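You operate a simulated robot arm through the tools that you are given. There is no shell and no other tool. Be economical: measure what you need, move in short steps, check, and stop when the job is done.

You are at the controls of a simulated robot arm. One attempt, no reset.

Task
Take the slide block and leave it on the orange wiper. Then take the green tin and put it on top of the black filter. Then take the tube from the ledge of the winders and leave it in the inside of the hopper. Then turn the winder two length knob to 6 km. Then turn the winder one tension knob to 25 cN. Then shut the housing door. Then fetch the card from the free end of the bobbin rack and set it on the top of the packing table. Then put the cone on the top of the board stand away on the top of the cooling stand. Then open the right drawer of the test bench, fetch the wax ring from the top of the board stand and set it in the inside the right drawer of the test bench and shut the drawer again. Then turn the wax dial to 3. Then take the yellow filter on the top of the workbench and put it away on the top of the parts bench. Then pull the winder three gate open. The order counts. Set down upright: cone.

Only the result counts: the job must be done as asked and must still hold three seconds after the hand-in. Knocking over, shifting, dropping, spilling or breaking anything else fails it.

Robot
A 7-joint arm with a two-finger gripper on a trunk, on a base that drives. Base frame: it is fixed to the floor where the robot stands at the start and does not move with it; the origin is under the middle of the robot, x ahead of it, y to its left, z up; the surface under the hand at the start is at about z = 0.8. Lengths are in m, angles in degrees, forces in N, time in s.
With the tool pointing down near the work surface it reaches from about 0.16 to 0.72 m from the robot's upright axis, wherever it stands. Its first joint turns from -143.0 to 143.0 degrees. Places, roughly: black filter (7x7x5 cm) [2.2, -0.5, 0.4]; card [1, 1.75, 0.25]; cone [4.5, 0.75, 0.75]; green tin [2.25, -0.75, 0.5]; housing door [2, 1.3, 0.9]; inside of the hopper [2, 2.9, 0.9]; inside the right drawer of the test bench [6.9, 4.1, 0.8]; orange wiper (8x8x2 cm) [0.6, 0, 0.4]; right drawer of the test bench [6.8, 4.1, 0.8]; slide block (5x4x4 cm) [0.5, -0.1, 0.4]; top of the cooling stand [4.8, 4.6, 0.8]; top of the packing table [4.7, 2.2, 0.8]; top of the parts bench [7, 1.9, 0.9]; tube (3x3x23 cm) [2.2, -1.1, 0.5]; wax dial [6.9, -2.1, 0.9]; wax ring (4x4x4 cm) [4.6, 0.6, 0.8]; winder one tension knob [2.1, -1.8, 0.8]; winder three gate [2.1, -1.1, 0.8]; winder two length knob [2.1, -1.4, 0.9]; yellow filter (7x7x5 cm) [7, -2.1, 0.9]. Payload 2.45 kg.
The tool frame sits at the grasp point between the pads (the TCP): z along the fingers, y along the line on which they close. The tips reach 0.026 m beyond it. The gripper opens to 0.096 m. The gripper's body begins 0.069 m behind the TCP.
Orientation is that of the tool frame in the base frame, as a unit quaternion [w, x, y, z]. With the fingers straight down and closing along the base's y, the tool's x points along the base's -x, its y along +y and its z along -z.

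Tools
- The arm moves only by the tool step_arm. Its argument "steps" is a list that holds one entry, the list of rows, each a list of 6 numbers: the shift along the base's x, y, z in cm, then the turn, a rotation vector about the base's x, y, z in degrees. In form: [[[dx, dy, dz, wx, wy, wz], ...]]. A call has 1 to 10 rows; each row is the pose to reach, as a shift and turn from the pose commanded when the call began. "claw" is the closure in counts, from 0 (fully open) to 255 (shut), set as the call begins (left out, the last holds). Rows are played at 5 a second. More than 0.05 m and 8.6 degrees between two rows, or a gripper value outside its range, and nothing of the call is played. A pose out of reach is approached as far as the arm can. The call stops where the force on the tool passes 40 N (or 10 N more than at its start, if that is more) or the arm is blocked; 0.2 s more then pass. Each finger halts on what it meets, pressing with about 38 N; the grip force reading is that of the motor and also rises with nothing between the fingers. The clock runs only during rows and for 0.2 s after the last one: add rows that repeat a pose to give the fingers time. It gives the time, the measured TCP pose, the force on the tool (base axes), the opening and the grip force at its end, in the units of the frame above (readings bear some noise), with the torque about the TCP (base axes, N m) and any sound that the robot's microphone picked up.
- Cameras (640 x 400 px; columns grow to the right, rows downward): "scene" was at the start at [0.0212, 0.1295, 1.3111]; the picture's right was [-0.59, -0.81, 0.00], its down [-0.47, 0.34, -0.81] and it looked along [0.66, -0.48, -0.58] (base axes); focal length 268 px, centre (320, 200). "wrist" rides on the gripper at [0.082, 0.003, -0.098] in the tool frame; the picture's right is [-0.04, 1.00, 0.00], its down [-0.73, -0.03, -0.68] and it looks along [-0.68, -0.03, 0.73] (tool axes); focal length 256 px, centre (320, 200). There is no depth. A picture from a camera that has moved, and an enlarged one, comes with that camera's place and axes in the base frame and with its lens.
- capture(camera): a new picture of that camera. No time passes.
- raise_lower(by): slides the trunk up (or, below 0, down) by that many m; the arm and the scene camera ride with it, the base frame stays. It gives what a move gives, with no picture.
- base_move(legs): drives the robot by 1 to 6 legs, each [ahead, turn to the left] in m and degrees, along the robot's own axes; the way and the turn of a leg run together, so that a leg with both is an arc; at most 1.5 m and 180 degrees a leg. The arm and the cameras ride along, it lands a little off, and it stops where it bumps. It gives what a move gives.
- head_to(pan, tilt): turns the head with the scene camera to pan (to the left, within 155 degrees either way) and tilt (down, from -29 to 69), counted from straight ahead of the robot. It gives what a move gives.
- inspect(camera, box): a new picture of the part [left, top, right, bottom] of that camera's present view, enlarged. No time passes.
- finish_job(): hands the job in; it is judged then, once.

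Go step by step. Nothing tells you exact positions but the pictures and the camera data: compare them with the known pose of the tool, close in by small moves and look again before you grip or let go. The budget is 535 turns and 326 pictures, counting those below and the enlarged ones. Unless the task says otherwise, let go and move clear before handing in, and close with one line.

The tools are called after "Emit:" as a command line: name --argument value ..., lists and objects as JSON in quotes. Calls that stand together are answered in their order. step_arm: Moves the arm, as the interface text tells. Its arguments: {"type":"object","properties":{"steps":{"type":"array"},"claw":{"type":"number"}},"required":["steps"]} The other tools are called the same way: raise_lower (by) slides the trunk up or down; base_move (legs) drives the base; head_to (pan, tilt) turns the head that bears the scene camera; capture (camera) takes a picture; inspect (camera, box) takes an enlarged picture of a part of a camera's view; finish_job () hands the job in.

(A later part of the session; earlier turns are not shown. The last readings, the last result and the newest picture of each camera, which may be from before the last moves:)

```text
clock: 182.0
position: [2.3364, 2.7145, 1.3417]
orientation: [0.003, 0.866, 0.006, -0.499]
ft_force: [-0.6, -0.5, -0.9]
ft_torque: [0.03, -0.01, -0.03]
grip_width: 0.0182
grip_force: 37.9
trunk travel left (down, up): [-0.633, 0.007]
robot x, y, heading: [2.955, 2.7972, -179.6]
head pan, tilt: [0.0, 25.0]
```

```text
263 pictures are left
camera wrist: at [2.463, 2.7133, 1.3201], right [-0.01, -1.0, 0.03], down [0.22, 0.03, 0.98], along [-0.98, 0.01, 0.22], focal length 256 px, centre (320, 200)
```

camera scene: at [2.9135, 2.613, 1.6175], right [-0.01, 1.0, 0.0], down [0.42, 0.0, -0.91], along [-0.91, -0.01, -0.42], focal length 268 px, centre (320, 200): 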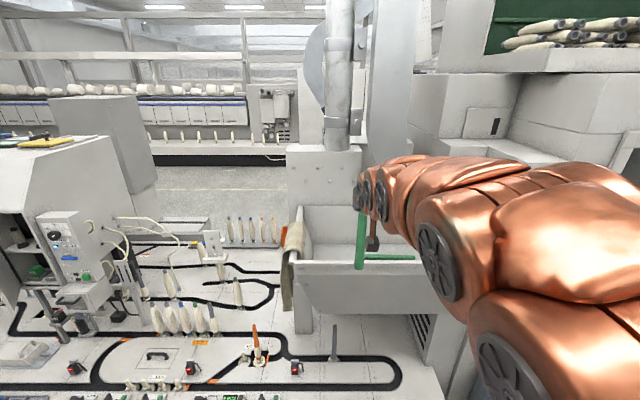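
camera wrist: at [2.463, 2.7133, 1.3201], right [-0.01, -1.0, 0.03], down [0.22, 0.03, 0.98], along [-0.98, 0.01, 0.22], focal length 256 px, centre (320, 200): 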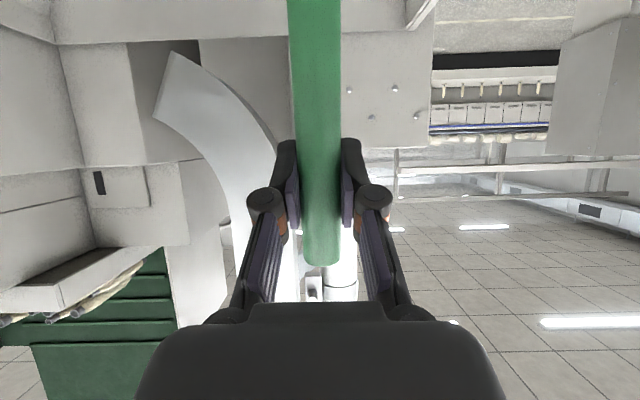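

Emit:
inspect --camera "scene" --box '[270, 160, 470, 300]'

```text
2.86 times, centred on (370, 230) of scene
camera zoom: at [2.9135, 2.613, 1.6175], right [-0.01, 1.0, 0.0], down [0.42, 0.0, -0.91], along [-0.91, -0.01, -0.42], focal length 767 px, centre (177, 114)
```

zoom: 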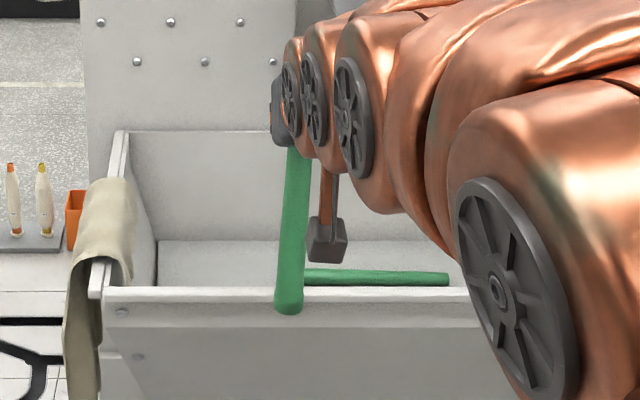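

A similar tube already lies in the hopper's back (y 2.82–3.05); I'll put mine at the front-left. Drive 0.22 m closer.

Emit:
base_move --legs '[[0.22, 0]]'

Emit:
step_arm --steps '[[[-3, 1, 0, 0, -8, 0], [-6, 2, 0, 0, -16, 0], [-9, 3, 0, 0, -24, 0], [-11, 3, 0, 0, -32, 0], [-13, 3, 0, 0, -38, 0]]]'

Emit:
capture --camera "scene"

Emit:
capture --camera "wrist"

```text
clock: 183.7
position: [2.1137, 2.715, 1.3424]
orientation: [0.003, 0.866, 0.005, -0.499]
ft_force: [-0.3, -0.1, 0.5]
ft_torque: [0.04, 0.0, -0.01]
grip_width: 0.0184
grip_force: 38.1
trunk travel left (down, up): [-0.633, 0.007]
robot x, y, heading: [2.7357, 2.7929, -179.8]
head pan, tilt: [0.0, 25.0]
```

```text
clock: 184.9
position: [2.0019, 2.7477, 1.3233]
orientation: [0.003, 0.976, 0.003, -0.217]
ft_force: [0.6, 0.5, 0.1]
ft_torque: [0.01, 0.02, -0.02]
grip_width: 0.0184
grip_force: 37.7
out of reach, approached as far as the arm can: row 5
trunk travel left (down, up): [-0.633, 0.007]
robot x, y, heading: [2.7321, 2.7943, -179.8]
head pan, tilt: [0.0, 25.0]
```

```text
261 pictures are left
camera scene: at [2.6917, 2.6127, 1.6178], right [0.0, 1.0, 0.0], down [0.42, 0.0, -0.91], along [-0.91, 0.0, -0.42], focal length 268 px, centre (320, 200)
```

scene: 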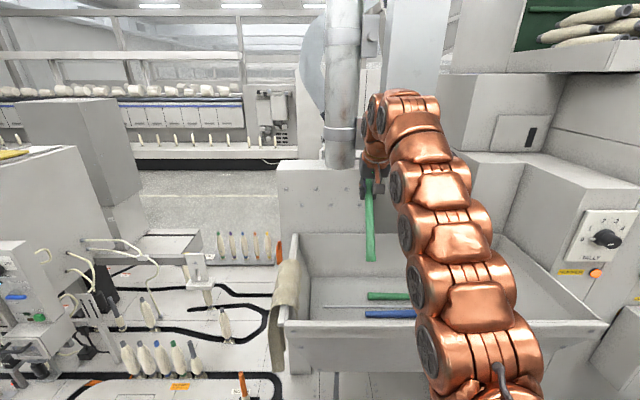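

```text
260 pictures are left
camera wrist: at [2.1173, 2.7458, 1.3775], right [-0.03, -1.0, 0.02], down [-0.38, 0.03, 0.93], along [-0.93, 0.02, -0.38], focal length 256 px, centre (320, 200)
```

wrist: 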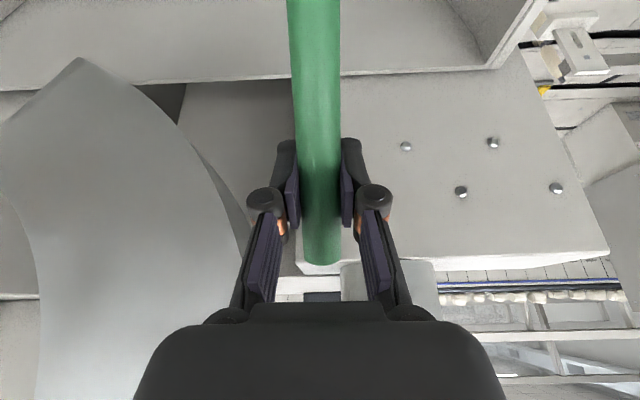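

Emit:
inspect --camera "scene" --box '[260, 170, 460, 350]'

```text
2.22 times, centred on (360, 260) of scene
camera zoom: at [2.6917, 2.6127, 1.6178], right [0.0, 1.0, 0.0], down [0.42, 0.0, -0.91], along [-0.91, 0.0, -0.42], focal length 596 px, centre (231, 67)
```

zoom: 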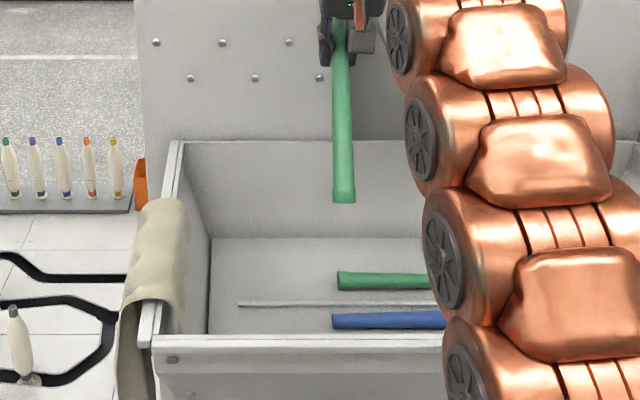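

Inside the hopper lie a green tube, a blue tube and a rod at the back; the front strip (x≈2.11) is free. I'll retract and reorient the tool so my tube lies level along y, then lay it in the front strip.

Emit:
step_arm --steps '[[[4, 0, 0, 0, 0, 0], [8, 0, 0, 0, 0, 0], [12, 0, 0, 0, 0, 0], [16, 0, 1, 0, 0, 0]]]'

Emit:
step_arm --steps '[[[0, 0, 0, 3.46, -3.41, 6.57], [0, 0, 0, 6.9, -6.8, 13.1], [0, 0, 0, 10.4, -10.2, 19.7], [0, 0, 0, 13.8, -13.6, 26.3], [0, 0, 0, 17.3, -17, 32.8], [0, 0, 0, 20.7, -20.4, 39.4], [0, 0, 0, 24.2, -23.9, 46], [0, 0, 0, 27.6, -27.3, 52.5], [0, 0, 0, 31.1, -30.7, 59.1], [0, 0, 0, 34.6, -34.1, 65.7]]]'

Emit:
capture --camera "scene"

```text
clock: 185.9
position: [2.1585, 2.7439, 1.3314]
orientation: [0.004, 0.976, 0.002, -0.217]
ft_force: [-0.3, 0.0, -1.4]
ft_torque: [-0.01, -0.02, -0.04]
grip_width: 0.0185
grip_force: 37.6
trunk travel left (down, up): [-0.633, 0.007]
robot x, y, heading: [2.7312, 2.7982, -179.6]
head pan, tilt: [0.0, 25.0]
```

```text
clock: 188.1
position: [2.1798, 2.7636, 1.2871]
orientation: [-0.153, 0.796, 0.576, 0.106]
ft_force: [0.1, -0.1, 0.4]
ft_torque: [-0.05, 0.02, 0.01]
grip_width: 0.0183
grip_force: 37.3
out of reach, approached as far as the arm can: row 7, 8, 9, 10
trunk travel left (down, up): [-0.633, 0.007]
robot x, y, heading: [2.7313, 2.7985, -179.6]
head pan, tilt: [0.0, 25.0]
```

```text
258 pictures are left
camera scene: at [2.6905, 2.6128, 1.6176], right [0.0, 1.0, 0.0], down [0.42, 0.0, -0.91], along [-0.91, 0.0, -0.42], focal length 268 px, centre (320, 200)
```

scene: 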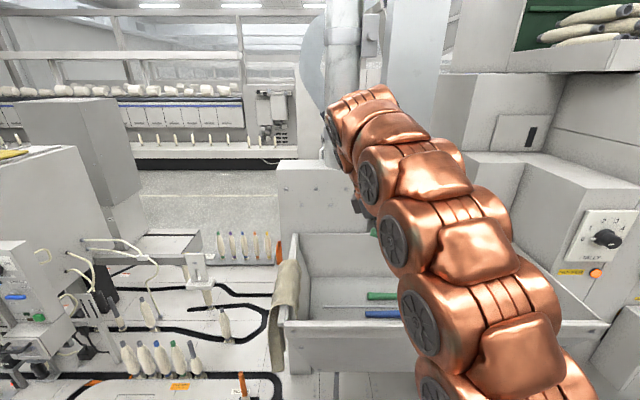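

Emit:
step_arm --steps '[[[-1, 0, -3, 0, 0, 0], [-2, 0, -6, 2.8, -2.8, 5.4], [-3.5, 0.5, -9, 5.7, -5.5, 10.9], [-5, 1, -10, 8.5, -8.3, 16.3], [-6.5, 2, -10, 8.5, -8.3, 16.3]]]'

Emit:
capture --camera "scene"

Emit:
capture --camera "wrist"

```text
clock: 189.3
position: [2.1099, 2.7818, 1.1866]
orientation: [-0.182, 0.684, 0.682, 0.183]
ft_force: [0.0, -1.0, -0.6]
ft_torque: [-0.03, 0.0, 0.02]
grip_width: 0.0182
grip_force: 38.0
trunk travel left (down, up): [-0.633, 0.007]
robot x, y, heading: [2.7332, 2.7972, -179.9]
head pan, tilt: [0.0, 25.0]
```

```text
257 pictures are left
camera scene: at [2.6903, 2.6123, 1.6176], right [0.0, 1.0, 0.0], down [0.42, 0.0, -0.91], along [-0.91, 0.0, -0.42], focal length 268 px, centre (320, 200)
```

scene: 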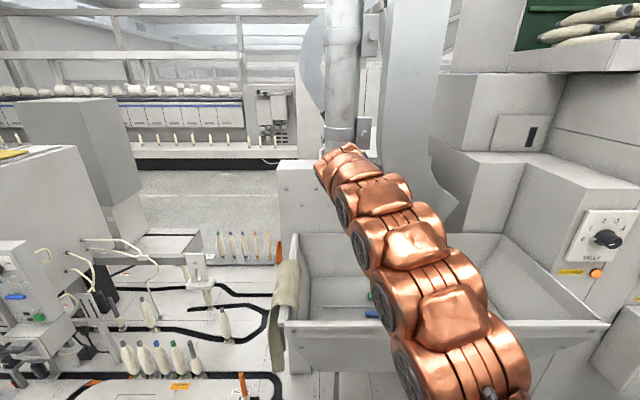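

```text
256 pictures are left
camera wrist: at [2.1147, 2.8035, 1.3132], right [1.0, -0.04, -0.02], down [-0.03, -0.97, 0.22], along [-0.03, -0.22, -0.97], focal length 256 px, centre (320, 200)
```

wrist: 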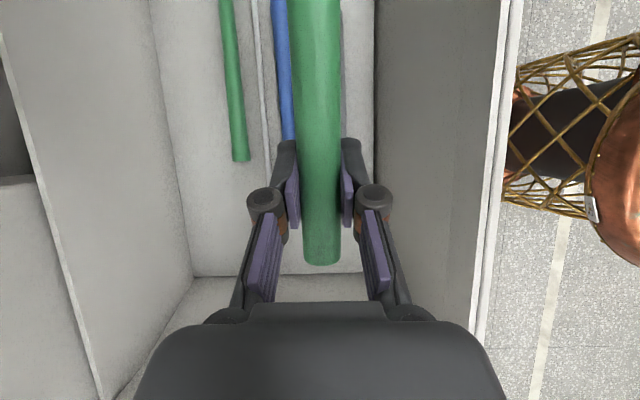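

Now my tube is level above the free front strip. I shift 1.5 cm forward and go down in stages.

Emit:
step_arm --steps '[[[1, 0, -3, 0, 0, 0], [1.5, 0, -7, 0, 0, 0], [1.5, 0, -11, 0, 0, 0], [1.5, 0, -15, 0, 0, 0]]]'

Emit:
capture --camera "wrist"

Emit:
capture --camera "scene"

```text
clock: 190.3
position: [2.1259, 2.7802, 1.033]
orientation: [-0.183, 0.685, 0.682, 0.182]
ft_force: [-0.6, 1.3, -0.2]
ft_torque: [-0.07, 0.0, -0.02]
grip_width: 0.0183
grip_force: 37.9
trunk travel left (down, up): [-0.633, 0.007]
robot x, y, heading: [2.7321, 2.7916, -180.1]
head pan, tilt: [0.0, 25.0]
```

```text
255 pictures are left
camera wrist: at [2.1307, 2.8026, 1.16], right [1.0, -0.04, -0.02], down [-0.03, -0.97, 0.22], along [-0.03, -0.22, -0.97], focal length 256 px, centre (320, 200)
```

wrist: 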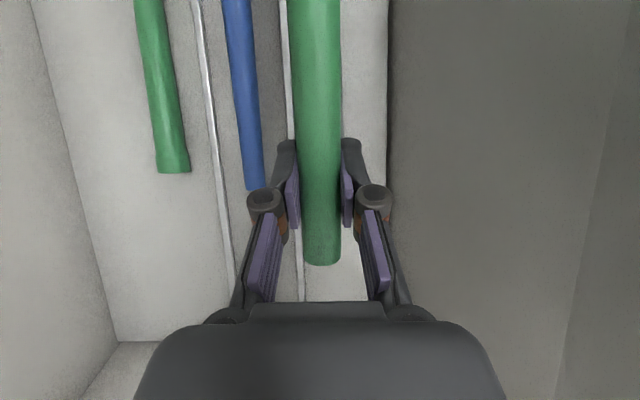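

```text
254 pictures are left
camera scene: at [2.6903, 2.6126, 1.6175], right [0.0, 1.0, 0.0], down [0.42, 0.0, -0.91], along [-0.91, 0.0, -0.42], focal length 268 px, centre (320, 200)
```

scene: 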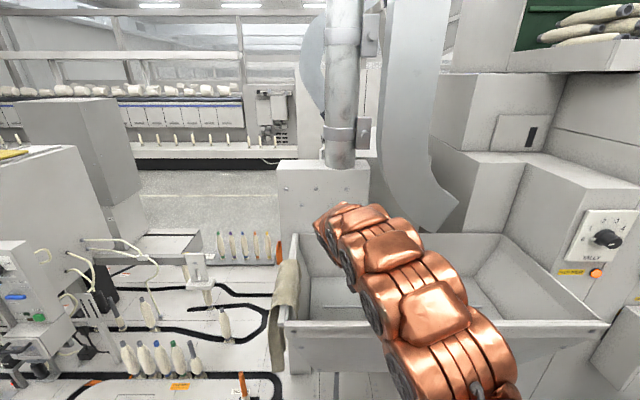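

The hopper floor has lanes; the third is free (x 2.10–2.20). I shift 2 cm more forward and lower gently.

Emit:
step_arm --steps '[[[2, 0, 0, 0, 0, 0], [2, 0, -4, 0, 0, 0], [2, 0, -7, 0, 0, 0], [2, 0, -8.5, 0, 0, 0]]]'

Emit:
capture --camera "wrist"

```text
clock: 191.4
position: [2.1418, 2.7808, 0.958]
orientation: [-0.188, 0.682, 0.683, 0.18]
ft_force: [-1.3, -1.3, 21.8]
ft_torque: [-0.08, 0.31, 0.2]
grip_width: 0.0185
grip_force: 37.9
trunk travel left (down, up): [-0.633, 0.007]
robot x, y, heading: [2.7297, 2.7957, -179.8]
head pan, tilt: [0.0, 25.0]
stopped in row 4: the force on the tool passed its limit at 49 N (the readings are from after the stop); the commanded pose is now the measured one
```

```text
253 pictures are left
camera wrist: at [2.1466, 2.8028, 1.0843], right [1.0, -0.03, -0.03], down [-0.03, -0.98, 0.22], along [-0.04, -0.22, -0.98], focal length 256 px, centre (320, 200)
```

wrist: 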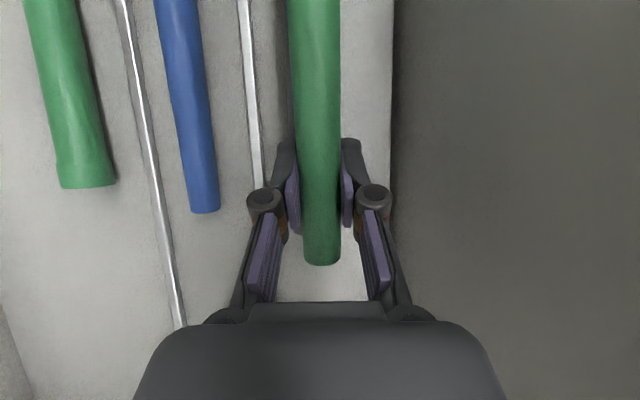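

Tips touch the floor of the free lane. Release slightly, then rise.

Emit:
step_arm --steps '[[[0, 0, 0.3, 0, 0, 0], [0, 0, 0.3, 0, 0, 0], [0, 0, 0.3, 0, 0, 0]]]' --claw 165

Emit:
step_arm --steps '[[[0, -1.5, 2.5, 0, 0, 0], [0, -3, 6, 0, 0, 0], [0, -3, 10, 0, 0, 0], [0, -3, 14, 0, 0, 0]]]'

Emit:
capture --camera "wrist"

```text
clock: 192.2
position: [2.1416, 2.781, 0.9597]
orientation: [-0.186, 0.683, 0.682, 0.181]
ft_force: [0.9, 0.0, 0.2]
ft_torque: [-0.03, 0.03, 0.03]
grip_width: 0.034
grip_force: 0.6
trunk travel left (down, up): [-0.633, 0.007]
robot x, y, heading: [2.7344, 2.7957, -179.9]
head pan, tilt: [0.0, 25.0]
```

```text
clock: 193.2
position: [2.1406, 2.7506, 1.1002]
orientation: [-0.187, 0.683, 0.683, 0.181]
ft_force: [0.5, -0.8, 0.4]
ft_torque: [0.01, -0.04, -0.01]
grip_width: 0.0339
grip_force: 0.1
trunk travel left (down, up): [-0.633, 0.007]
robot x, y, heading: [2.7307, 2.7944, -180.0]
head pan, tilt: [0.0, 25.0]
```

```text
252 pictures are left
camera wrist: at [2.1457, 2.7734, 1.2258], right [1.0, -0.03, -0.03], down [-0.03, -0.98, 0.22], along [-0.03, -0.22, -0.98], focal length 256 px, centre (320, 200)
```

wrist: 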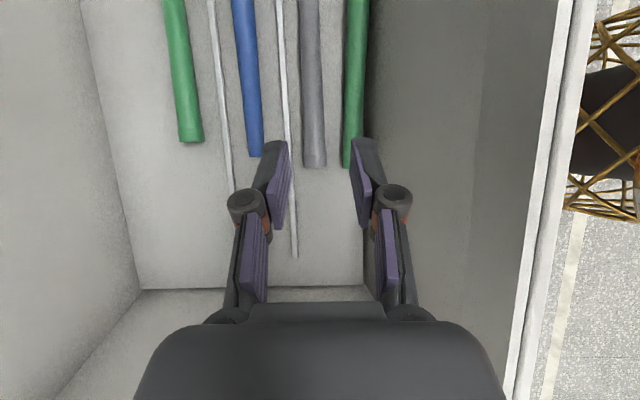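

The green tube lies in the hopper (in the front lane). Now lift out, back off and head to winder two.

Emit:
step_arm --steps '[[[2, 0, 4, 0, 0, 0], [4, 0, 8, 0, 0, 0], [8, 0, 12, 0, 0, 0], [12, 0, 14, 0, 0, 0]]]'

Emit:
base_move --legs '[[-0.5, 0]]'

Emit:
capture --camera "scene"

```text
refused: row 3 steps farther than a row can; nothing moved
```

```text
clock: 194.5
position: [2.2294, 2.7534, 1.1025]
orientation: [-0.194, 0.683, 0.682, 0.175]
ft_force: [-10.0, 1.8, 4.3]
ft_torque: [-0.08, -0.02, -0.1]
grip_width: 0.0371
grip_force: 0.1
trunk travel left (down, up): [-0.633, 0.007]
robot x, y, heading: [2.8239, 2.796, -179.8]
head pan, tilt: [0.0, 25.0]
stopped in leg 1: the force on the tool passed its limit at 84 N (the readings are from after the stop); the commanded pose is now the measured one
```

```text
251 pictures are left
camera scene: at [2.7836, 2.6131, 1.6175], right [0.0, 1.0, 0.0], down [0.42, 0.0, -0.91], along [-0.91, 0.0, -0.42], focal length 268 px, centre (320, 200)
```

scene: 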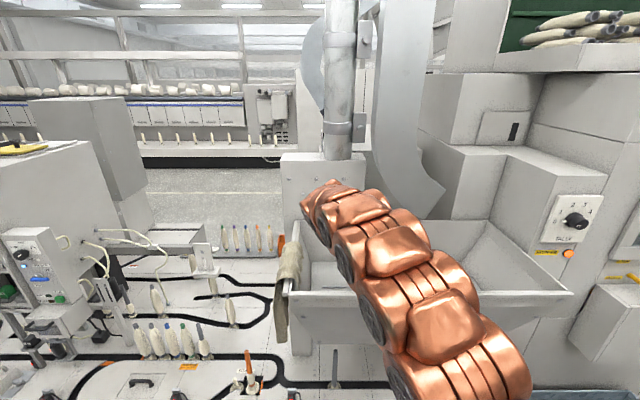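

The lift was refused and the fingers bumped the hopper rim. I ease forward and lift properly.

Emit:
base_move --legs '[[0.05, 0]]'

Emit:
step_arm --steps '[[[0, 0, 4, 0, 0, 0], [0, 0, 8, 0, 0, 0], [0, 0, 12, 0, 0, 0], [0, 0, 15, 0, 0, 0]]]'

```text
clock: 195.4
position: [2.1806, 2.7528, 1.1028]
orientation: [-0.192, 0.682, 0.683, 0.175]
ft_force: [0.1, 0.0, -0.1]
ft_torque: [-0.04, 0.02, 0.02]
grip_width: 0.0345
grip_force: 0.6
trunk travel left (down, up): [-0.633, 0.007]
robot x, y, heading: [2.7711, 2.7946, -179.7]
head pan, tilt: [0.0, 25.0]
```

```text
clock: 196.4
position: [2.1779, 2.7501, 1.2538]
orientation: [-0.193, 0.683, 0.683, 0.175]
ft_force: [0.9, 0.0, 0.9]
ft_torque: [-0.02, 0.01, 0.0]
grip_width: 0.0339
grip_force: 0.1
trunk travel left (down, up): [-0.633, 0.007]
robot x, y, heading: [2.7747, 2.7951, -179.9]
head pan, tilt: [0.0, 25.0]
```

Emit:
capture --camera "wrist"

Emit:
base_move --legs '[[-0.55, 0]]'

Emit:
capture --camera "scene"

```text
250 pictures are left
camera wrist: at [2.1847, 2.7717, 1.379], right [1.0, -0.03, -0.04], down [-0.02, -0.98, 0.22], along [-0.05, -0.22, -0.97], focal length 256 px, centre (320, 200)
```

wrist: 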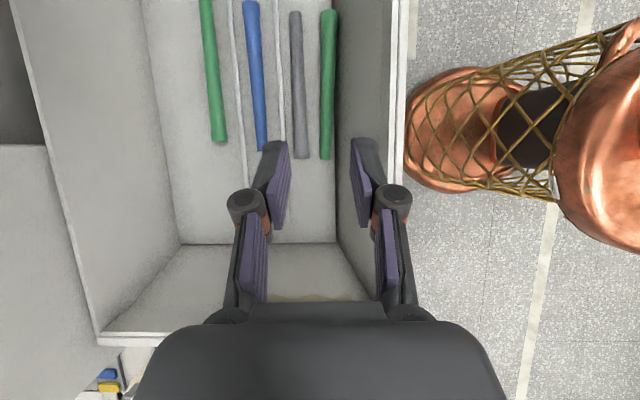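

```text
clock: 199.6
position: [2.7339, 2.7501, 1.2513]
orientation: [-0.193, 0.681, 0.684, 0.176]
ft_force: [0.4, 0.3, 0.1]
ft_torque: [-0.01, 0.01, 0.01]
grip_width: 0.0339
grip_force: 0.2
trunk travel left (down, up): [-0.633, 0.007]
robot x, y, heading: [3.3312, 2.7991, -179.4]
head pan, tilt: [0.0, 25.0]
```

```text
249 pictures are left
camera scene: at [3.2902, 2.6151, 1.6175], right [-0.01, 1.0, 0.0], down [0.42, 0.0, -0.91], along [-0.91, -0.01, -0.42], focal length 268 px, centre (320, 200)
```

scene: 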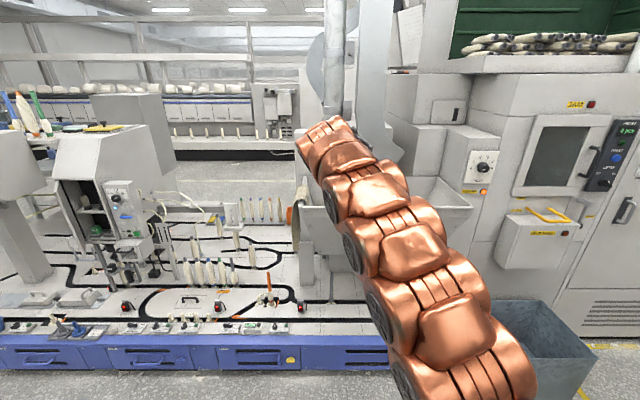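

All lies well in the hopper. Drive down the aisle to winder two and turn to face it.

Emit:
base_move --legs '[[0, 90], [1.5, 0], [1.5, 0], [1.2, 0], [0, -90]]'

Emit:
raise_lower --by -0.35

Emit:
capture --camera "scene"

```text
clock: 227.7
position: [2.6637, -1.5009, 1.2522]
orientation: [-0.189, 0.695, 0.671, 0.179]
ft_force: [0.4, -0.7, -0.1]
ft_torque: [-0.02, 0.0, -0.02]
grip_width: 0.0339
grip_force: 0.0
trunk travel left (down, up): [-0.633, 0.007]
robot x, y, heading: [3.2605, -1.4774, 178.3]
head pan, tilt: [0.0, 25.0]
```

```text
clock: 231.2
position: [2.6639, -1.5011, 0.9029]
orientation: [-0.191, 0.694, 0.671, 0.179]
ft_force: [-0.3, -0.1, 0.2]
ft_torque: [0.0, 0.0, 0.01]
grip_width: 0.0337
grip_force: 0.1
trunk travel left (down, up): [-0.283, 0.357]
robot x, y, heading: [3.2596, -1.4754, 178.2]
head pan, tilt: [0.0, 25.0]
```

```text
248 pictures are left
camera scene: at [3.2138, -1.6579, 1.2676], right [0.03, 1.0, 0.0], down [0.42, -0.01, -0.91], along [-0.91, 0.03, -0.42], focal length 268 px, centre (320, 200)
```

scene: 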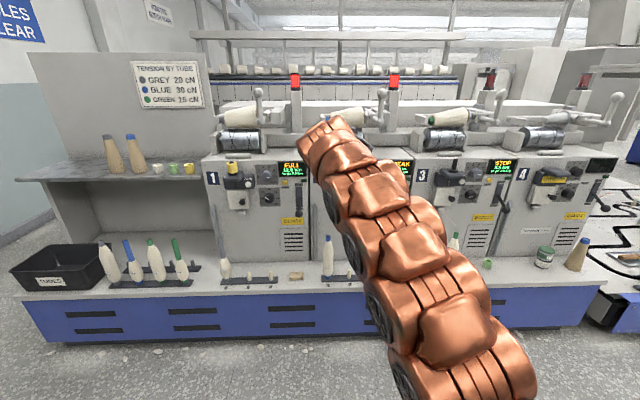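

Reorient the tool to point horizontally at the panel, in stages.

Emit:
step_arm --steps '[[[0, 0, 0, -3.46, 3.41, -6.57], [0, 0, 0, -6.9, 6.8, -13.1], [0, 0, 0, -10.4, 10.2, -19.7], [0, 0, 0, -13.8, 13.6, -26.3], [0, 0, 0, -17.3, 17, -32.8], [0, 0, 0, -20.7, 20.4, -39.4], [0, 0, 0, -24.2, 23.9, -46], [0, 0, 0, -27.6, 27.3, -52.5], [0, 0, 0, -31.1, 30.7, -59.1], [0, 0, 0, -34.6, 34.1, -65.7]]]'

Emit:
step_arm --steps '[[[0, 0, 0, -3, 3, -6], [0, 0, 0, -6, 6, -11], [0, 0, 0, -8.5, 8.5, -16.4]]]'

```text
clock: 233.4
position: [2.6641, -1.5019, 0.9039]
orientation: [-0.039, 0.979, 0.139, -0.141]
ft_force: [0.0, -0.6, -0.9]
ft_torque: [-0.03, 0.01, 0.03]
grip_width: 0.0336
grip_force: 0.0
trunk travel left (down, up): [-0.283, 0.357]
robot x, y, heading: [3.2632, -1.4762, 177.9]
head pan, tilt: [0.0, 25.0]
```

```text
clock: 234.2
position: [2.6639, -1.5015, 0.9037]
orientation: [0.003, 0.976, -0.015, -0.216]
ft_force: [0.0, -0.7, 0.2]
ft_torque: [-0.02, -0.01, 0.02]
grip_width: 0.0339
grip_force: 0.1
trunk travel left (down, up): [-0.283, 0.357]
robot x, y, heading: [3.2627, -1.4776, 177.9]
head pan, tilt: [0.0, 25.0]
```

Emit:
step_arm --steps '[[[-1, 0, 0, 0, 8.2, 0], [-2, 0, 0, 0, 16.4, 0], [-3, 0, 0, 0, 24.6, 0], [-4, 0, 0, 0, 32.8, 0], [-5, 0, 0, 0, 41, 0], [-6, 0, 0, 0, 49.2, 0], [-7, 0, 0, 0, 57.4, 0], [-8, 0, 0, 0, 65, 0]]]'

Emit:
capture --camera "wrist"

Emit:
capture --camera "scene"

```text
clock: 236.0
position: [2.5848, -1.5021, 0.9033]
orientation: [-0.01, -0.707, 0.011, 0.707]
ft_force: [0.0, 0.0, 0.4]
ft_torque: [0.01, -0.04, -0.03]
grip_width: 0.0339
grip_force: 0.1
trunk travel left (down, up): [-0.283, 0.357]
robot x, y, heading: [3.2627, -1.4759, 178.2]
head pan, tilt: [0.0, 25.0]
```

```text
247 pictures are left
camera wrist: at [2.6834, -1.5065, 0.8206], right [0.0, -1.0, 0.07], down [0.68, 0.05, 0.73], along [-0.73, 0.05, 0.68], focal length 256 px, centre (320, 200)
```

wrist: 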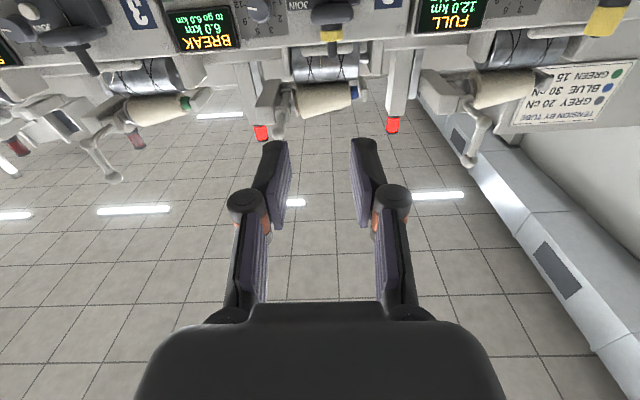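

```text
246 pictures are left
camera scene: at [3.214, -1.6578, 1.2676], right [0.03, 1.0, 0.0], down [0.42, -0.01, -0.91], along [-0.91, 0.03, -0.42], focal length 268 px, centre (320, 200)
```

scene: 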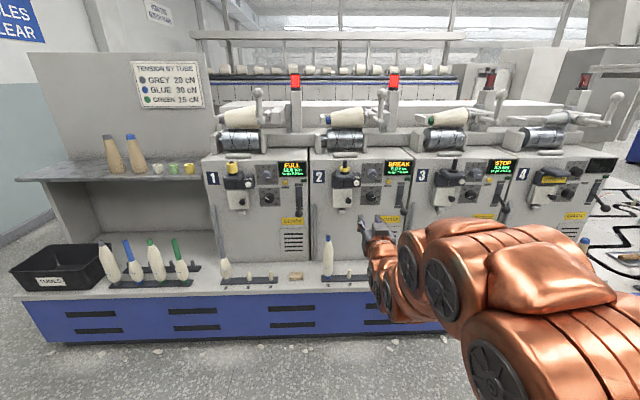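

Emit:
inspect --camera "scene" --box '[200, 140, 420, 260]'

```text
2.91 times, centred on (310, 200) of scene
camera zoom: at [3.214, -1.6578, 1.2676], right [0.03, 1.0, 0.0], down [0.42, -0.01, -0.91], along [-0.91, 0.03, -0.42], focal length 781 px, centre (349, 200)
```

zoom: 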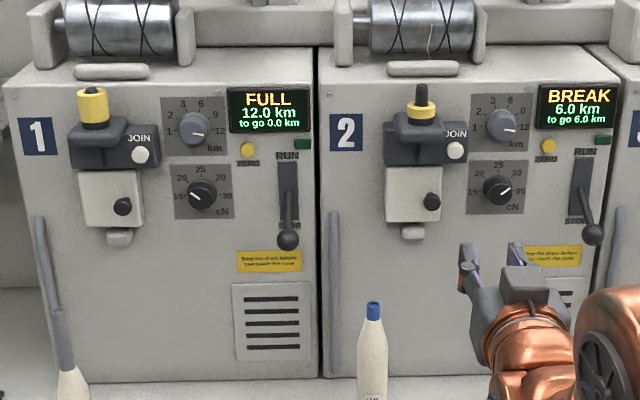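

Emit:
inspect --camera "scene" --box '[355, 165, 387, 185]'

Emit:
inspect --camera "scene" --box '[253, 192, 285, 212]'

```text
16.00 times, centred on (371, 175) of scene
camera zoom: at [3.214, -1.6578, 1.2676], right [0.03, 1.0, 0.0], down [0.42, -0.01, -0.91], along [-0.91, 0.03, -0.42], focal length 4294 px, centre (-496, 600)
```

zoom: 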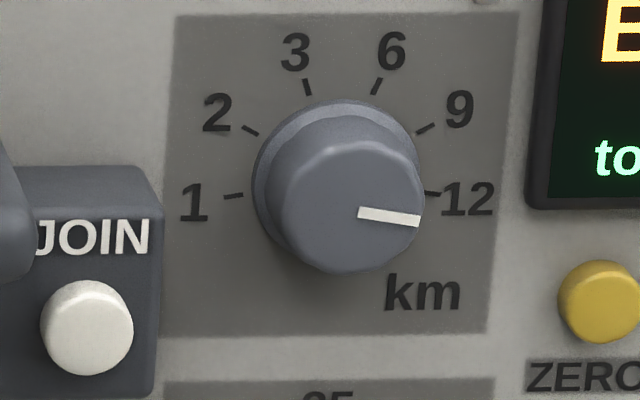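

```text
16.00 times, centred on (269, 202) of scene
camera zoom: at [3.214, -1.6578, 1.2676], right [0.03, 1.0, 0.0], down [0.42, -0.01, -0.91], along [-0.91, 0.03, -0.42], focal length 4294 px, centre (1136, 168)
```

zoom: 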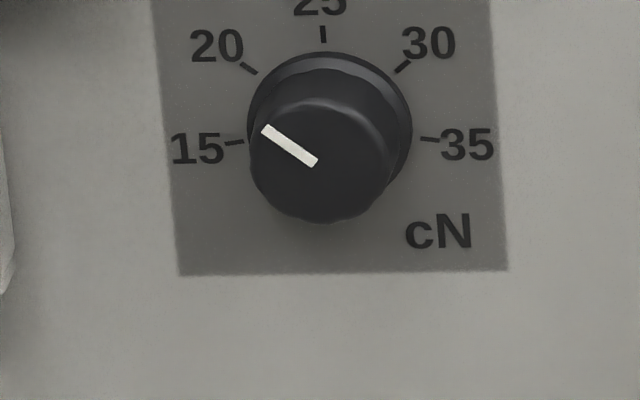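

Winder 2 length is at 12 (needs −80° i.e. counter-clockwise to 6), winder 1 tension between 15 and 20 (needs ~+60° clockwise to 25). I roll the gripper +50° and drive closer.

Emit:
step_arm --steps '[[[0, 2, 0, 8.4, 0, 0], [0, 4, 0, 16.8, 0, 0], [0, 6, -1, 25.2, 0, 0], [0, 8, -2, 33.6, 0, 0], [0, 9, -2, 42, 0, 0], [0, 9, -2, 50, 0, 0]]]' --claw 70

Emit:
base_move --legs '[[0.27, 0]]'

Emit:
capture --camera "wrist"

Emit:
capture --camera "scene"

```text
clock: 237.4
position: [2.5837, -1.4104, 0.8812]
orientation: [-0.291, 0.646, 0.289, -0.644]
ft_force: [-0.8, -0.3, 0.1]
ft_torque: [0.01, 0.0, 0.0]
grip_width: 0.0695
grip_force: 0.0
trunk travel left (down, up): [-0.283, 0.357]
robot x, y, heading: [3.2651, -1.4783, 178.4]
head pan, tilt: [0.0, 25.0]
```

```text
clock: 239.3
position: [2.3057, -1.4012, 0.8824]
orientation: [-0.291, 0.646, 0.286, -0.645]
ft_force: [-0.5, 0.8, 0.1]
ft_torque: [0.02, -0.01, -0.01]
grip_width: 0.0697
grip_force: 0.1
trunk travel left (down, up): [-0.283, 0.357]
robot x, y, heading: [2.9858, -1.4701, 178.3]
head pan, tilt: [0.0, 25.0]
```

```text
242 pictures are left
camera wrist: at [2.4052, -1.3414, 0.8254], right [0.0, -0.7, -0.72], down [0.68, -0.53, 0.51], along [-0.74, -0.48, 0.47], focal length 256 px, centre (320, 200)
```

wrist: 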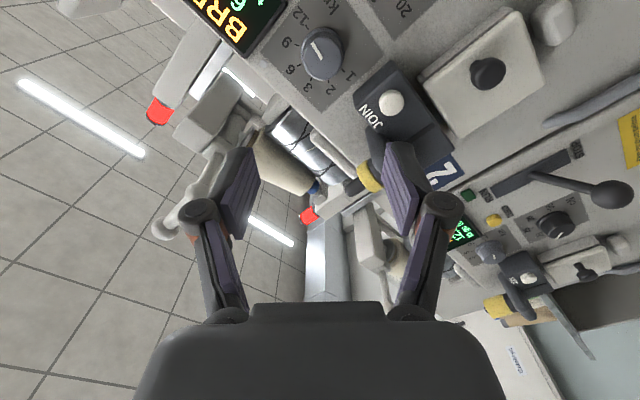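

```text
241 pictures are left
camera scene: at [2.9353, -1.6485, 1.2676], right [0.03, 1.0, 0.0], down [0.42, -0.01, -0.91], along [-0.91, 0.03, -0.42], focal length 268 px, centre (320, 200)
```

scene: 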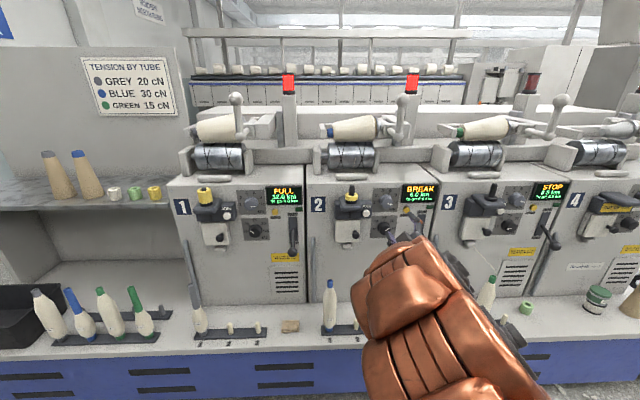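

Emit:
inspect --camera "scene" --box '[344, 176, 424, 226]'

```text
8.00 times, centred on (384, 201) of scene
camera zoom: at [2.9353, -1.6485, 1.2676], right [0.03, 1.0, 0.0], down [0.42, -0.01, -0.91], along [-0.91, 0.03, -0.42], focal length 2147 px, centre (-192, 192)
```

zoom: 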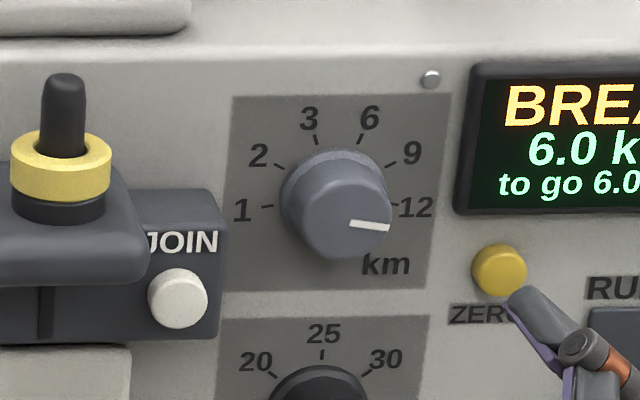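

Knob cap at about [2.125,-1.395,0.878]. Approach 10 cm and re-measure.

Emit:
step_arm --steps '[[[-4, 0.3, -0.2, 0, 0, 0], [-8, 0.6, -0.4, 0, 0, 0], [-11, 0.6, -0.4, 0, 0, 0]]]'

Emit:
capture --camera "wrist"

Emit:
inspect --camera "scene" --box '[344, 166, 440, 226]'

```text
clock: 240.1
position: [2.1958, -1.3954, 0.8774]
orientation: [-0.29, 0.646, 0.287, -0.645]
ft_force: [-1.4, 0.1, 0.2]
ft_torque: [-0.02, -0.01, -0.02]
grip_width: 0.0698
grip_force: 0.0
trunk travel left (down, up): [-0.283, 0.357]
robot x, y, heading: [2.9854, -1.4647, 178.3]
head pan, tilt: [0.0, 25.0]
```

```text
239 pictures are left
camera wrist: at [2.2947, -1.3365, 0.8211], right [0.0, -0.7, -0.72], down [0.68, -0.53, 0.51], along [-0.74, -0.48, 0.47], focal length 256 px, centre (320, 200)
```

wrist: 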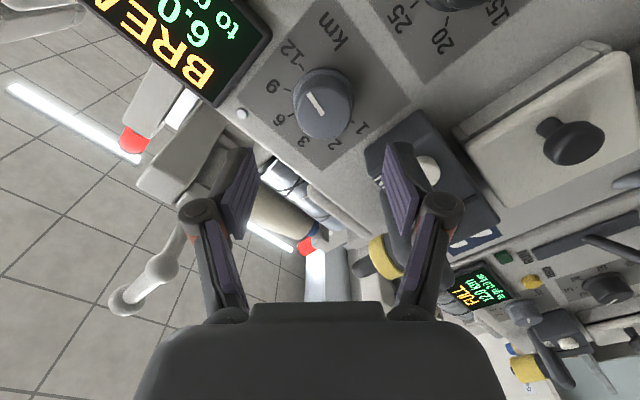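

```text
6.67 times, centred on (392, 196) of scene
camera zoom: at [2.9355, -1.6486, 1.2676], right [0.03, 1.0, 0.0], down [0.42, -0.01, -0.91], along [-0.91, 0.03, -0.42], focal length 1789 px, centre (-160, 227)
```

zoom: 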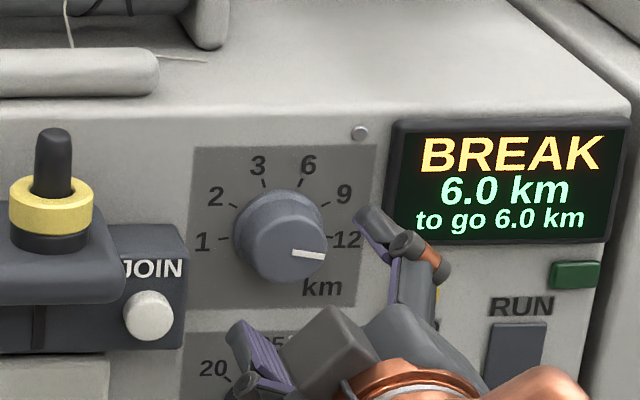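

Emit:
step_arm --steps '[[[-2.5, 0.25, -0.3, 0, 0, 0], [-4.5, 0.25, -0.3, 0, 0, 0]]]'

Emit:
capture --camera "wrist"

Emit:
inspect --camera "scene" --box '[344, 166, 440, 226]'

```text
clock: 240.7
position: [2.1519, -1.3927, 0.8743]
orientation: [-0.291, 0.646, 0.287, -0.644]
ft_force: [-0.3, 0.4, 0.0]
ft_torque: [0.01, 0.01, -0.02]
grip_width: 0.0697
grip_force: 0.1
trunk travel left (down, up): [-0.283, 0.357]
robot x, y, heading: [2.9819, -1.4702, 177.9]
head pan, tilt: [0.0, 25.0]
```

```text
237 pictures are left
camera wrist: at [2.2504, -1.3343, 0.8176], right [0.0, -0.69, -0.72], down [0.68, -0.53, 0.51], along [-0.74, -0.48, 0.47], focal length 256 px, centre (320, 200)
```

wrist: 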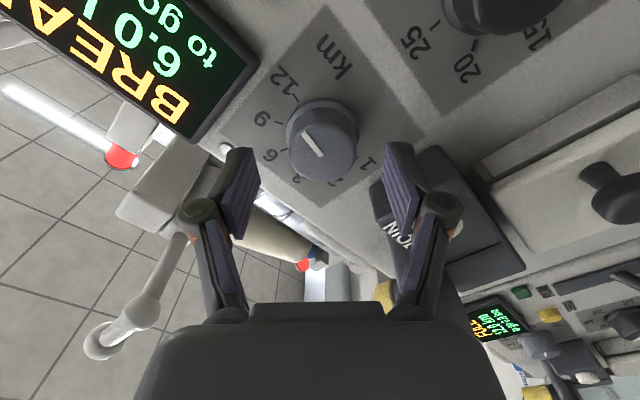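

```text
6.67 times, centred on (392, 196) of scene
camera zoom: at [2.9354, -1.6485, 1.2676], right [0.03, 1.0, 0.0], down [0.42, -0.01, -0.91], along [-0.91, 0.03, -0.42], focal length 1789 px, centre (-160, 227)
```

zoom: 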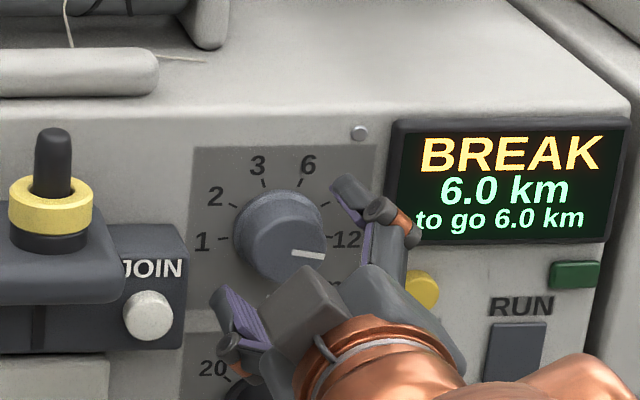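

Emit:
step_arm --steps '[[[-1.2, 0.1, -0.3, 0, 0, 0], [-2.4, 0.1, -0.3, 0, 0, 0]]]'

Emit:
step_arm --steps '[[[0, 0, 0, 0, 0, 0], [0, 0, 0, 0, 0, 0], [0, 0, 0, 0, 0, 0], [0, 0, 0, 0, 0, 0]]]' --claw 200

Emit:
capture --camera "wrist"

Emit:
inspect --camera "scene" --box '[344, 166, 440, 226]'

```text
clock: 241.3
position: [2.1284, -1.3897, 0.8717]
orientation: [-0.291, 0.646, 0.287, -0.645]
ft_force: [0.7, 1.0, -0.3]
ft_torque: [0.0, -0.02, -0.02]
grip_width: 0.0694
grip_force: 0.1
trunk travel left (down, up): [-0.283, 0.357]
robot x, y, heading: [2.9796, -1.4724, 177.7]
head pan, tilt: [0.0, 25.0]
```

```text
clock: 242.3
position: [2.1282, -1.3905, 0.8711]
orientation: [-0.29, 0.646, 0.288, -0.644]
ft_force: [6.8, -6.0, -9.1]
ft_torque: [0.01, -0.1, 0.32]
grip_width: 0.0403
grip_force: 45.3
trunk travel left (down, up): [-0.283, 0.357]
robot x, y, heading: [2.9841, -1.4708, 178.1]
head pan, tilt: [0.0, 25.0]
```

```text
235 pictures are left
camera wrist: at [2.2274, -1.3327, 0.8145], right [0.0, -0.69, -0.72], down [0.68, -0.53, 0.51], along [-0.74, -0.49, 0.47], focal length 256 px, centre (320, 200)
```

wrist: 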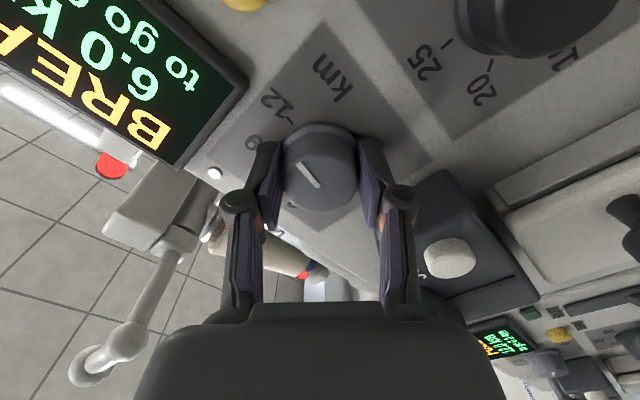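

```text
6.67 times, centred on (392, 196) of scene
camera zoom: at [2.9352, -1.6487, 1.2674], right [0.03, 1.0, 0.0], down [0.42, -0.01, -0.91], along [-0.91, 0.03, -0.42], focal length 1789 px, centre (-160, 227)
```

zoom: 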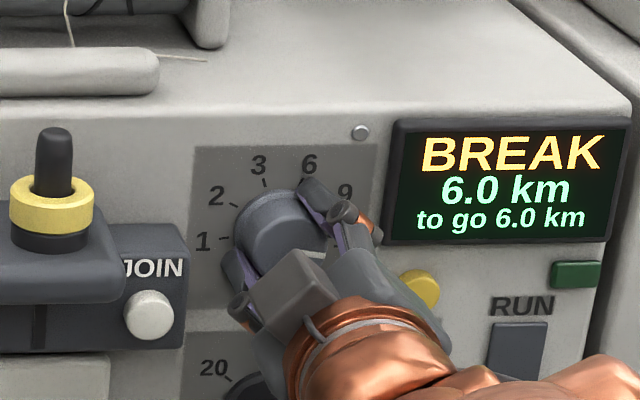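

Knob gripped (0.040). Turn counter-clockwise 80° (+80° about x) in small rows.

Emit:
step_arm --steps '[[[0, 0, 0, 8, 0, 0], [0, -0.05, -0.05, 16, 0, 0], [0, -0.05, -0.1, 24, 0, 0], [0, -0.1, -0.15, 32, 0, 0], [0, -0.1, -0.2, 40, 0, 0]]]'

Emit:
capture --camera "wrist"

```text
clock: 243.5
position: [2.1275, -1.3916, 0.8718]
orientation: [0.495, -0.507, -0.49, 0.508]
ft_force: [17.1, -3.5, -2.5]
ft_torque: [0.0, -0.14, -0.19]
grip_width: 0.0401
grip_force: 44.9
trunk travel left (down, up): [-0.283, 0.357]
robot x, y, heading: [2.9854, -1.4696, 177.9]
head pan, tilt: [0.0, 25.0]
```

```text
233 pictures are left
camera wrist: at [2.2271, -1.3097, 0.8655], right [-0.01, -0.07, -1.0], down [0.68, -0.74, 0.05], along [-0.74, -0.67, 0.05], focal length 256 px, centre (320, 200)
```

wrist: 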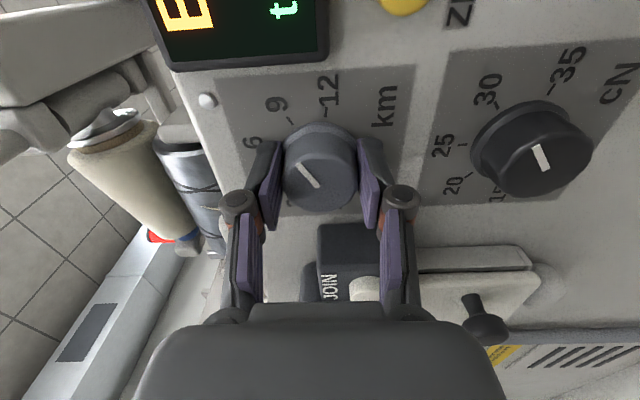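

Knob turns along; continue the remaining 40°.

Emit:
step_arm --steps '[[[0, 0, -0.05, 8, 0, 0], [0, 0, -0.1, 16, 0, 0], [0, 0, -0.15, 24, 0, 0], [0, 0, -0.2, 32, 0, 0], [0, 0, -0.2, 40, 0, 0]]]'

Emit:
capture --camera "wrist"

Emit:
inspect --camera "scene" --box '[344, 166, 440, 226]'

```text
clock: 244.7
position: [2.1279, -1.3904, 0.873]
orientation: [0.64, -0.306, -0.633, 0.309]
ft_force: [-9.2, 2.7, 27.7]
ft_torque: [-0.04, 0.36, -0.01]
grip_width: 0.0401
grip_force: 44.2
trunk travel left (down, up): [-0.283, 0.357]
robot x, y, heading: [2.9865, -1.4638, 177.8]
head pan, tilt: [0.0, 25.0]
```

```text
232 pictures are left
camera wrist: at [2.2274, -1.325, 0.9193], right [-0.01, 0.59, -0.81], down [0.67, -0.59, -0.44], along [-0.74, -0.55, -0.39], focal length 256 px, centre (320, 200)
```

wrist: 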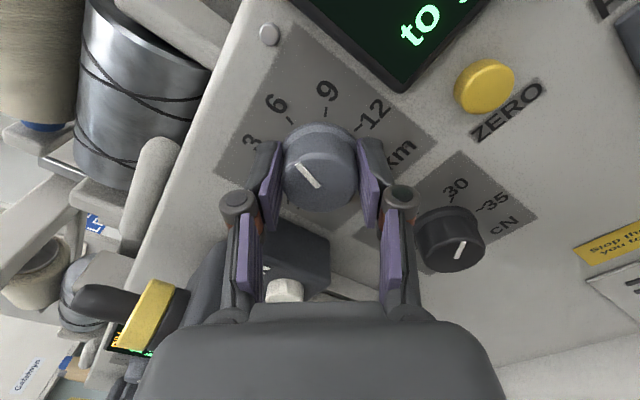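

```text
6.67 times, centred on (392, 196) of scene
camera zoom: at [2.9362, -1.6485, 1.268], right [0.03, 1.0, 0.0], down [0.42, -0.01, -0.91], along [-0.91, 0.03, -0.42], focal length 1789 px, centre (-160, 227)
```

zoom: 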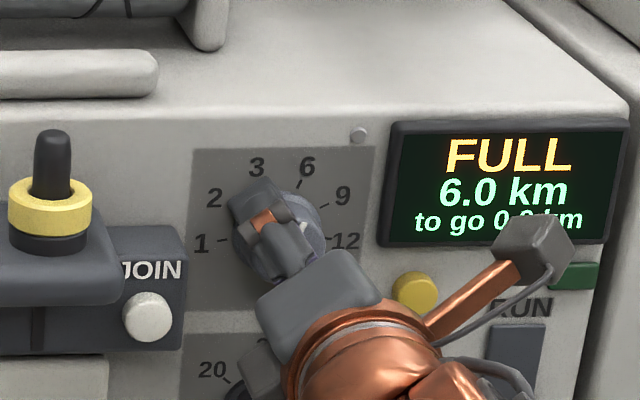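

The display now reads "FULL 6.0 km, to go 0.0" - the length is set to 6. Release and back off.

Emit:
step_arm --steps '[[[0, 0, 0, 0, 0, 0], [0, 0, 0, 0, 0, 0], [0, 0, 0, 0, 0, 0]]]' --claw 70

Emit:
step_arm --steps '[[[3, 0, 0, 0, 0, 0], [7, 0, 0, 0, 0, 0], [11, 0, 0, 0, 0, 0], [15, 0, 0, 0, 0, 0]]]'

Emit:
inspect --camera "scene" --box '[344, 166, 440, 226]'

```text
clock: 245.5
position: [2.1275, -1.3907, 0.869]
orientation: [0.638, -0.309, -0.634, 0.309]
ft_force: [1.6, -0.2, 0.0]
ft_torque: [0.02, 0.01, 0.0]
grip_width: 0.0697
grip_force: 0.2
trunk travel left (down, up): [-0.283, 0.357]
robot x, y, heading: [2.9818, -1.4682, 178.4]
head pan, tilt: [0.0, 25.0]
```

```text
clock: 246.5
position: [2.2811, -1.3903, 0.8678]
orientation: [0.638, -0.309, -0.635, 0.308]
ft_force: [0.2, 1.0, 0.5]
ft_torque: [0.02, -0.01, 0.03]
grip_width: 0.0697
grip_force: 0.0
trunk travel left (down, up): [-0.283, 0.357]
robot x, y, heading: [2.9864, -1.467, 177.7]
head pan, tilt: [0.0, 25.0]
```

```text
6.67 times, centred on (392, 196) of scene
camera zoom: at [2.9351, -1.6484, 1.2676], right [0.03, 1.0, 0.0], down [0.42, -0.01, -0.91], along [-0.91, 0.03, -0.42], focal length 1789 px, centre (-160, 227)
```

zoom: 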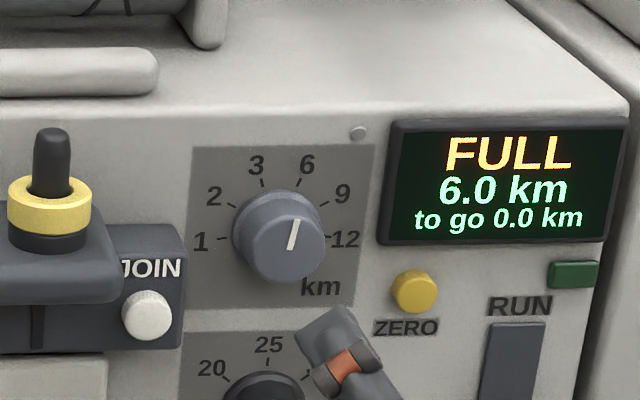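

Knob points to 6. Now move the base 0.4 m along the row to winder one.

Emit:
base_move --legs '[[-0.4, 0], [0, 90], [0.42, 0], [0, -88], [0.3, 0]]'

Emit:
capture --camera "scene"

Emit:
capture --camera "wrist"

```text
clock: 260.5
position: [2.3818, -1.8354, 0.8694]
orientation: [-0.633, 0.298, 0.64, -0.319]
ft_force: [0.8, 0.0, 0.7]
ft_torque: [0.01, -0.02, 0.0]
grip_width: 0.0698
grip_force: 0.0
trunk travel left (down, up): [-0.283, 0.357]
robot x, y, heading: [3.0879, -1.8883, -179.9]
head pan, tilt: [0.0, 25.0]
```

```text
229 pictures are left
camera scene: at [3.0465, -2.0708, 1.2676], right [0.0, 1.0, 0.0], down [0.42, 0.0, -0.91], along [-0.91, 0.0, -0.42], focal length 268 px, centre (320, 200)
```

scene: 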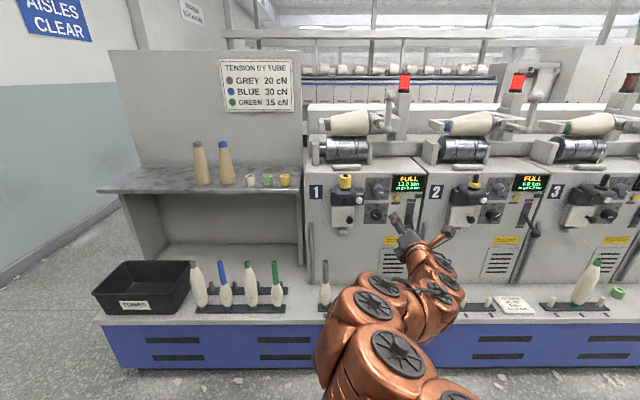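

```text
228 pictures are left
camera wrist: at [2.4795, -1.7659, 0.916], right [-0.02, 0.59, -0.81], down [0.7, -0.57, -0.43], along [-0.72, -0.57, -0.4], focal length 256 px, centre (320, 200)
```

wrist: 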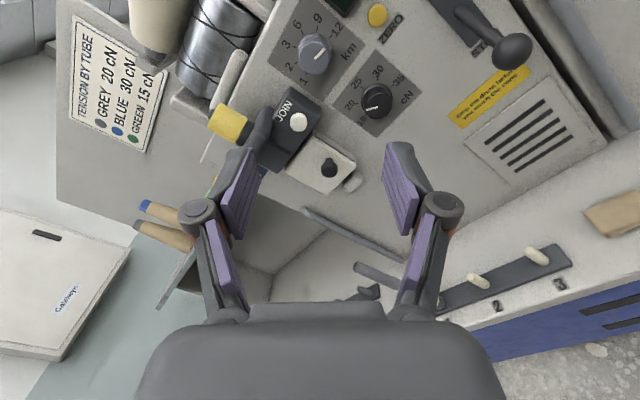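

Emit:
inspect --camera "scene" --box '[348, 190, 412, 230]'

```text
10.00 times, centred on (380, 210) of scene
camera zoom: at [3.0465, -2.0708, 1.2676], right [0.0, 1.0, 0.0], down [0.42, 0.0, -0.91], along [-0.91, 0.0, -0.42], focal length 2683 px, centre (-280, 100)
```

zoom: 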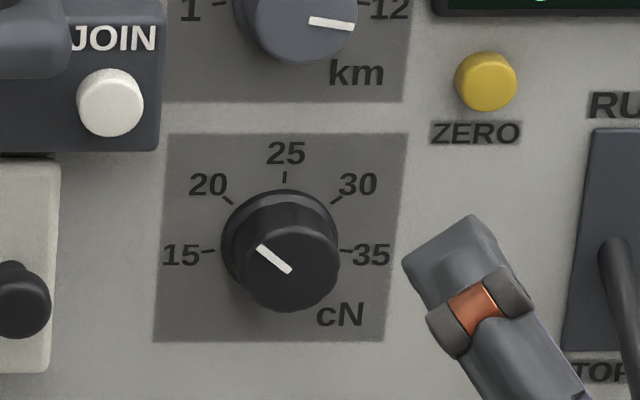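

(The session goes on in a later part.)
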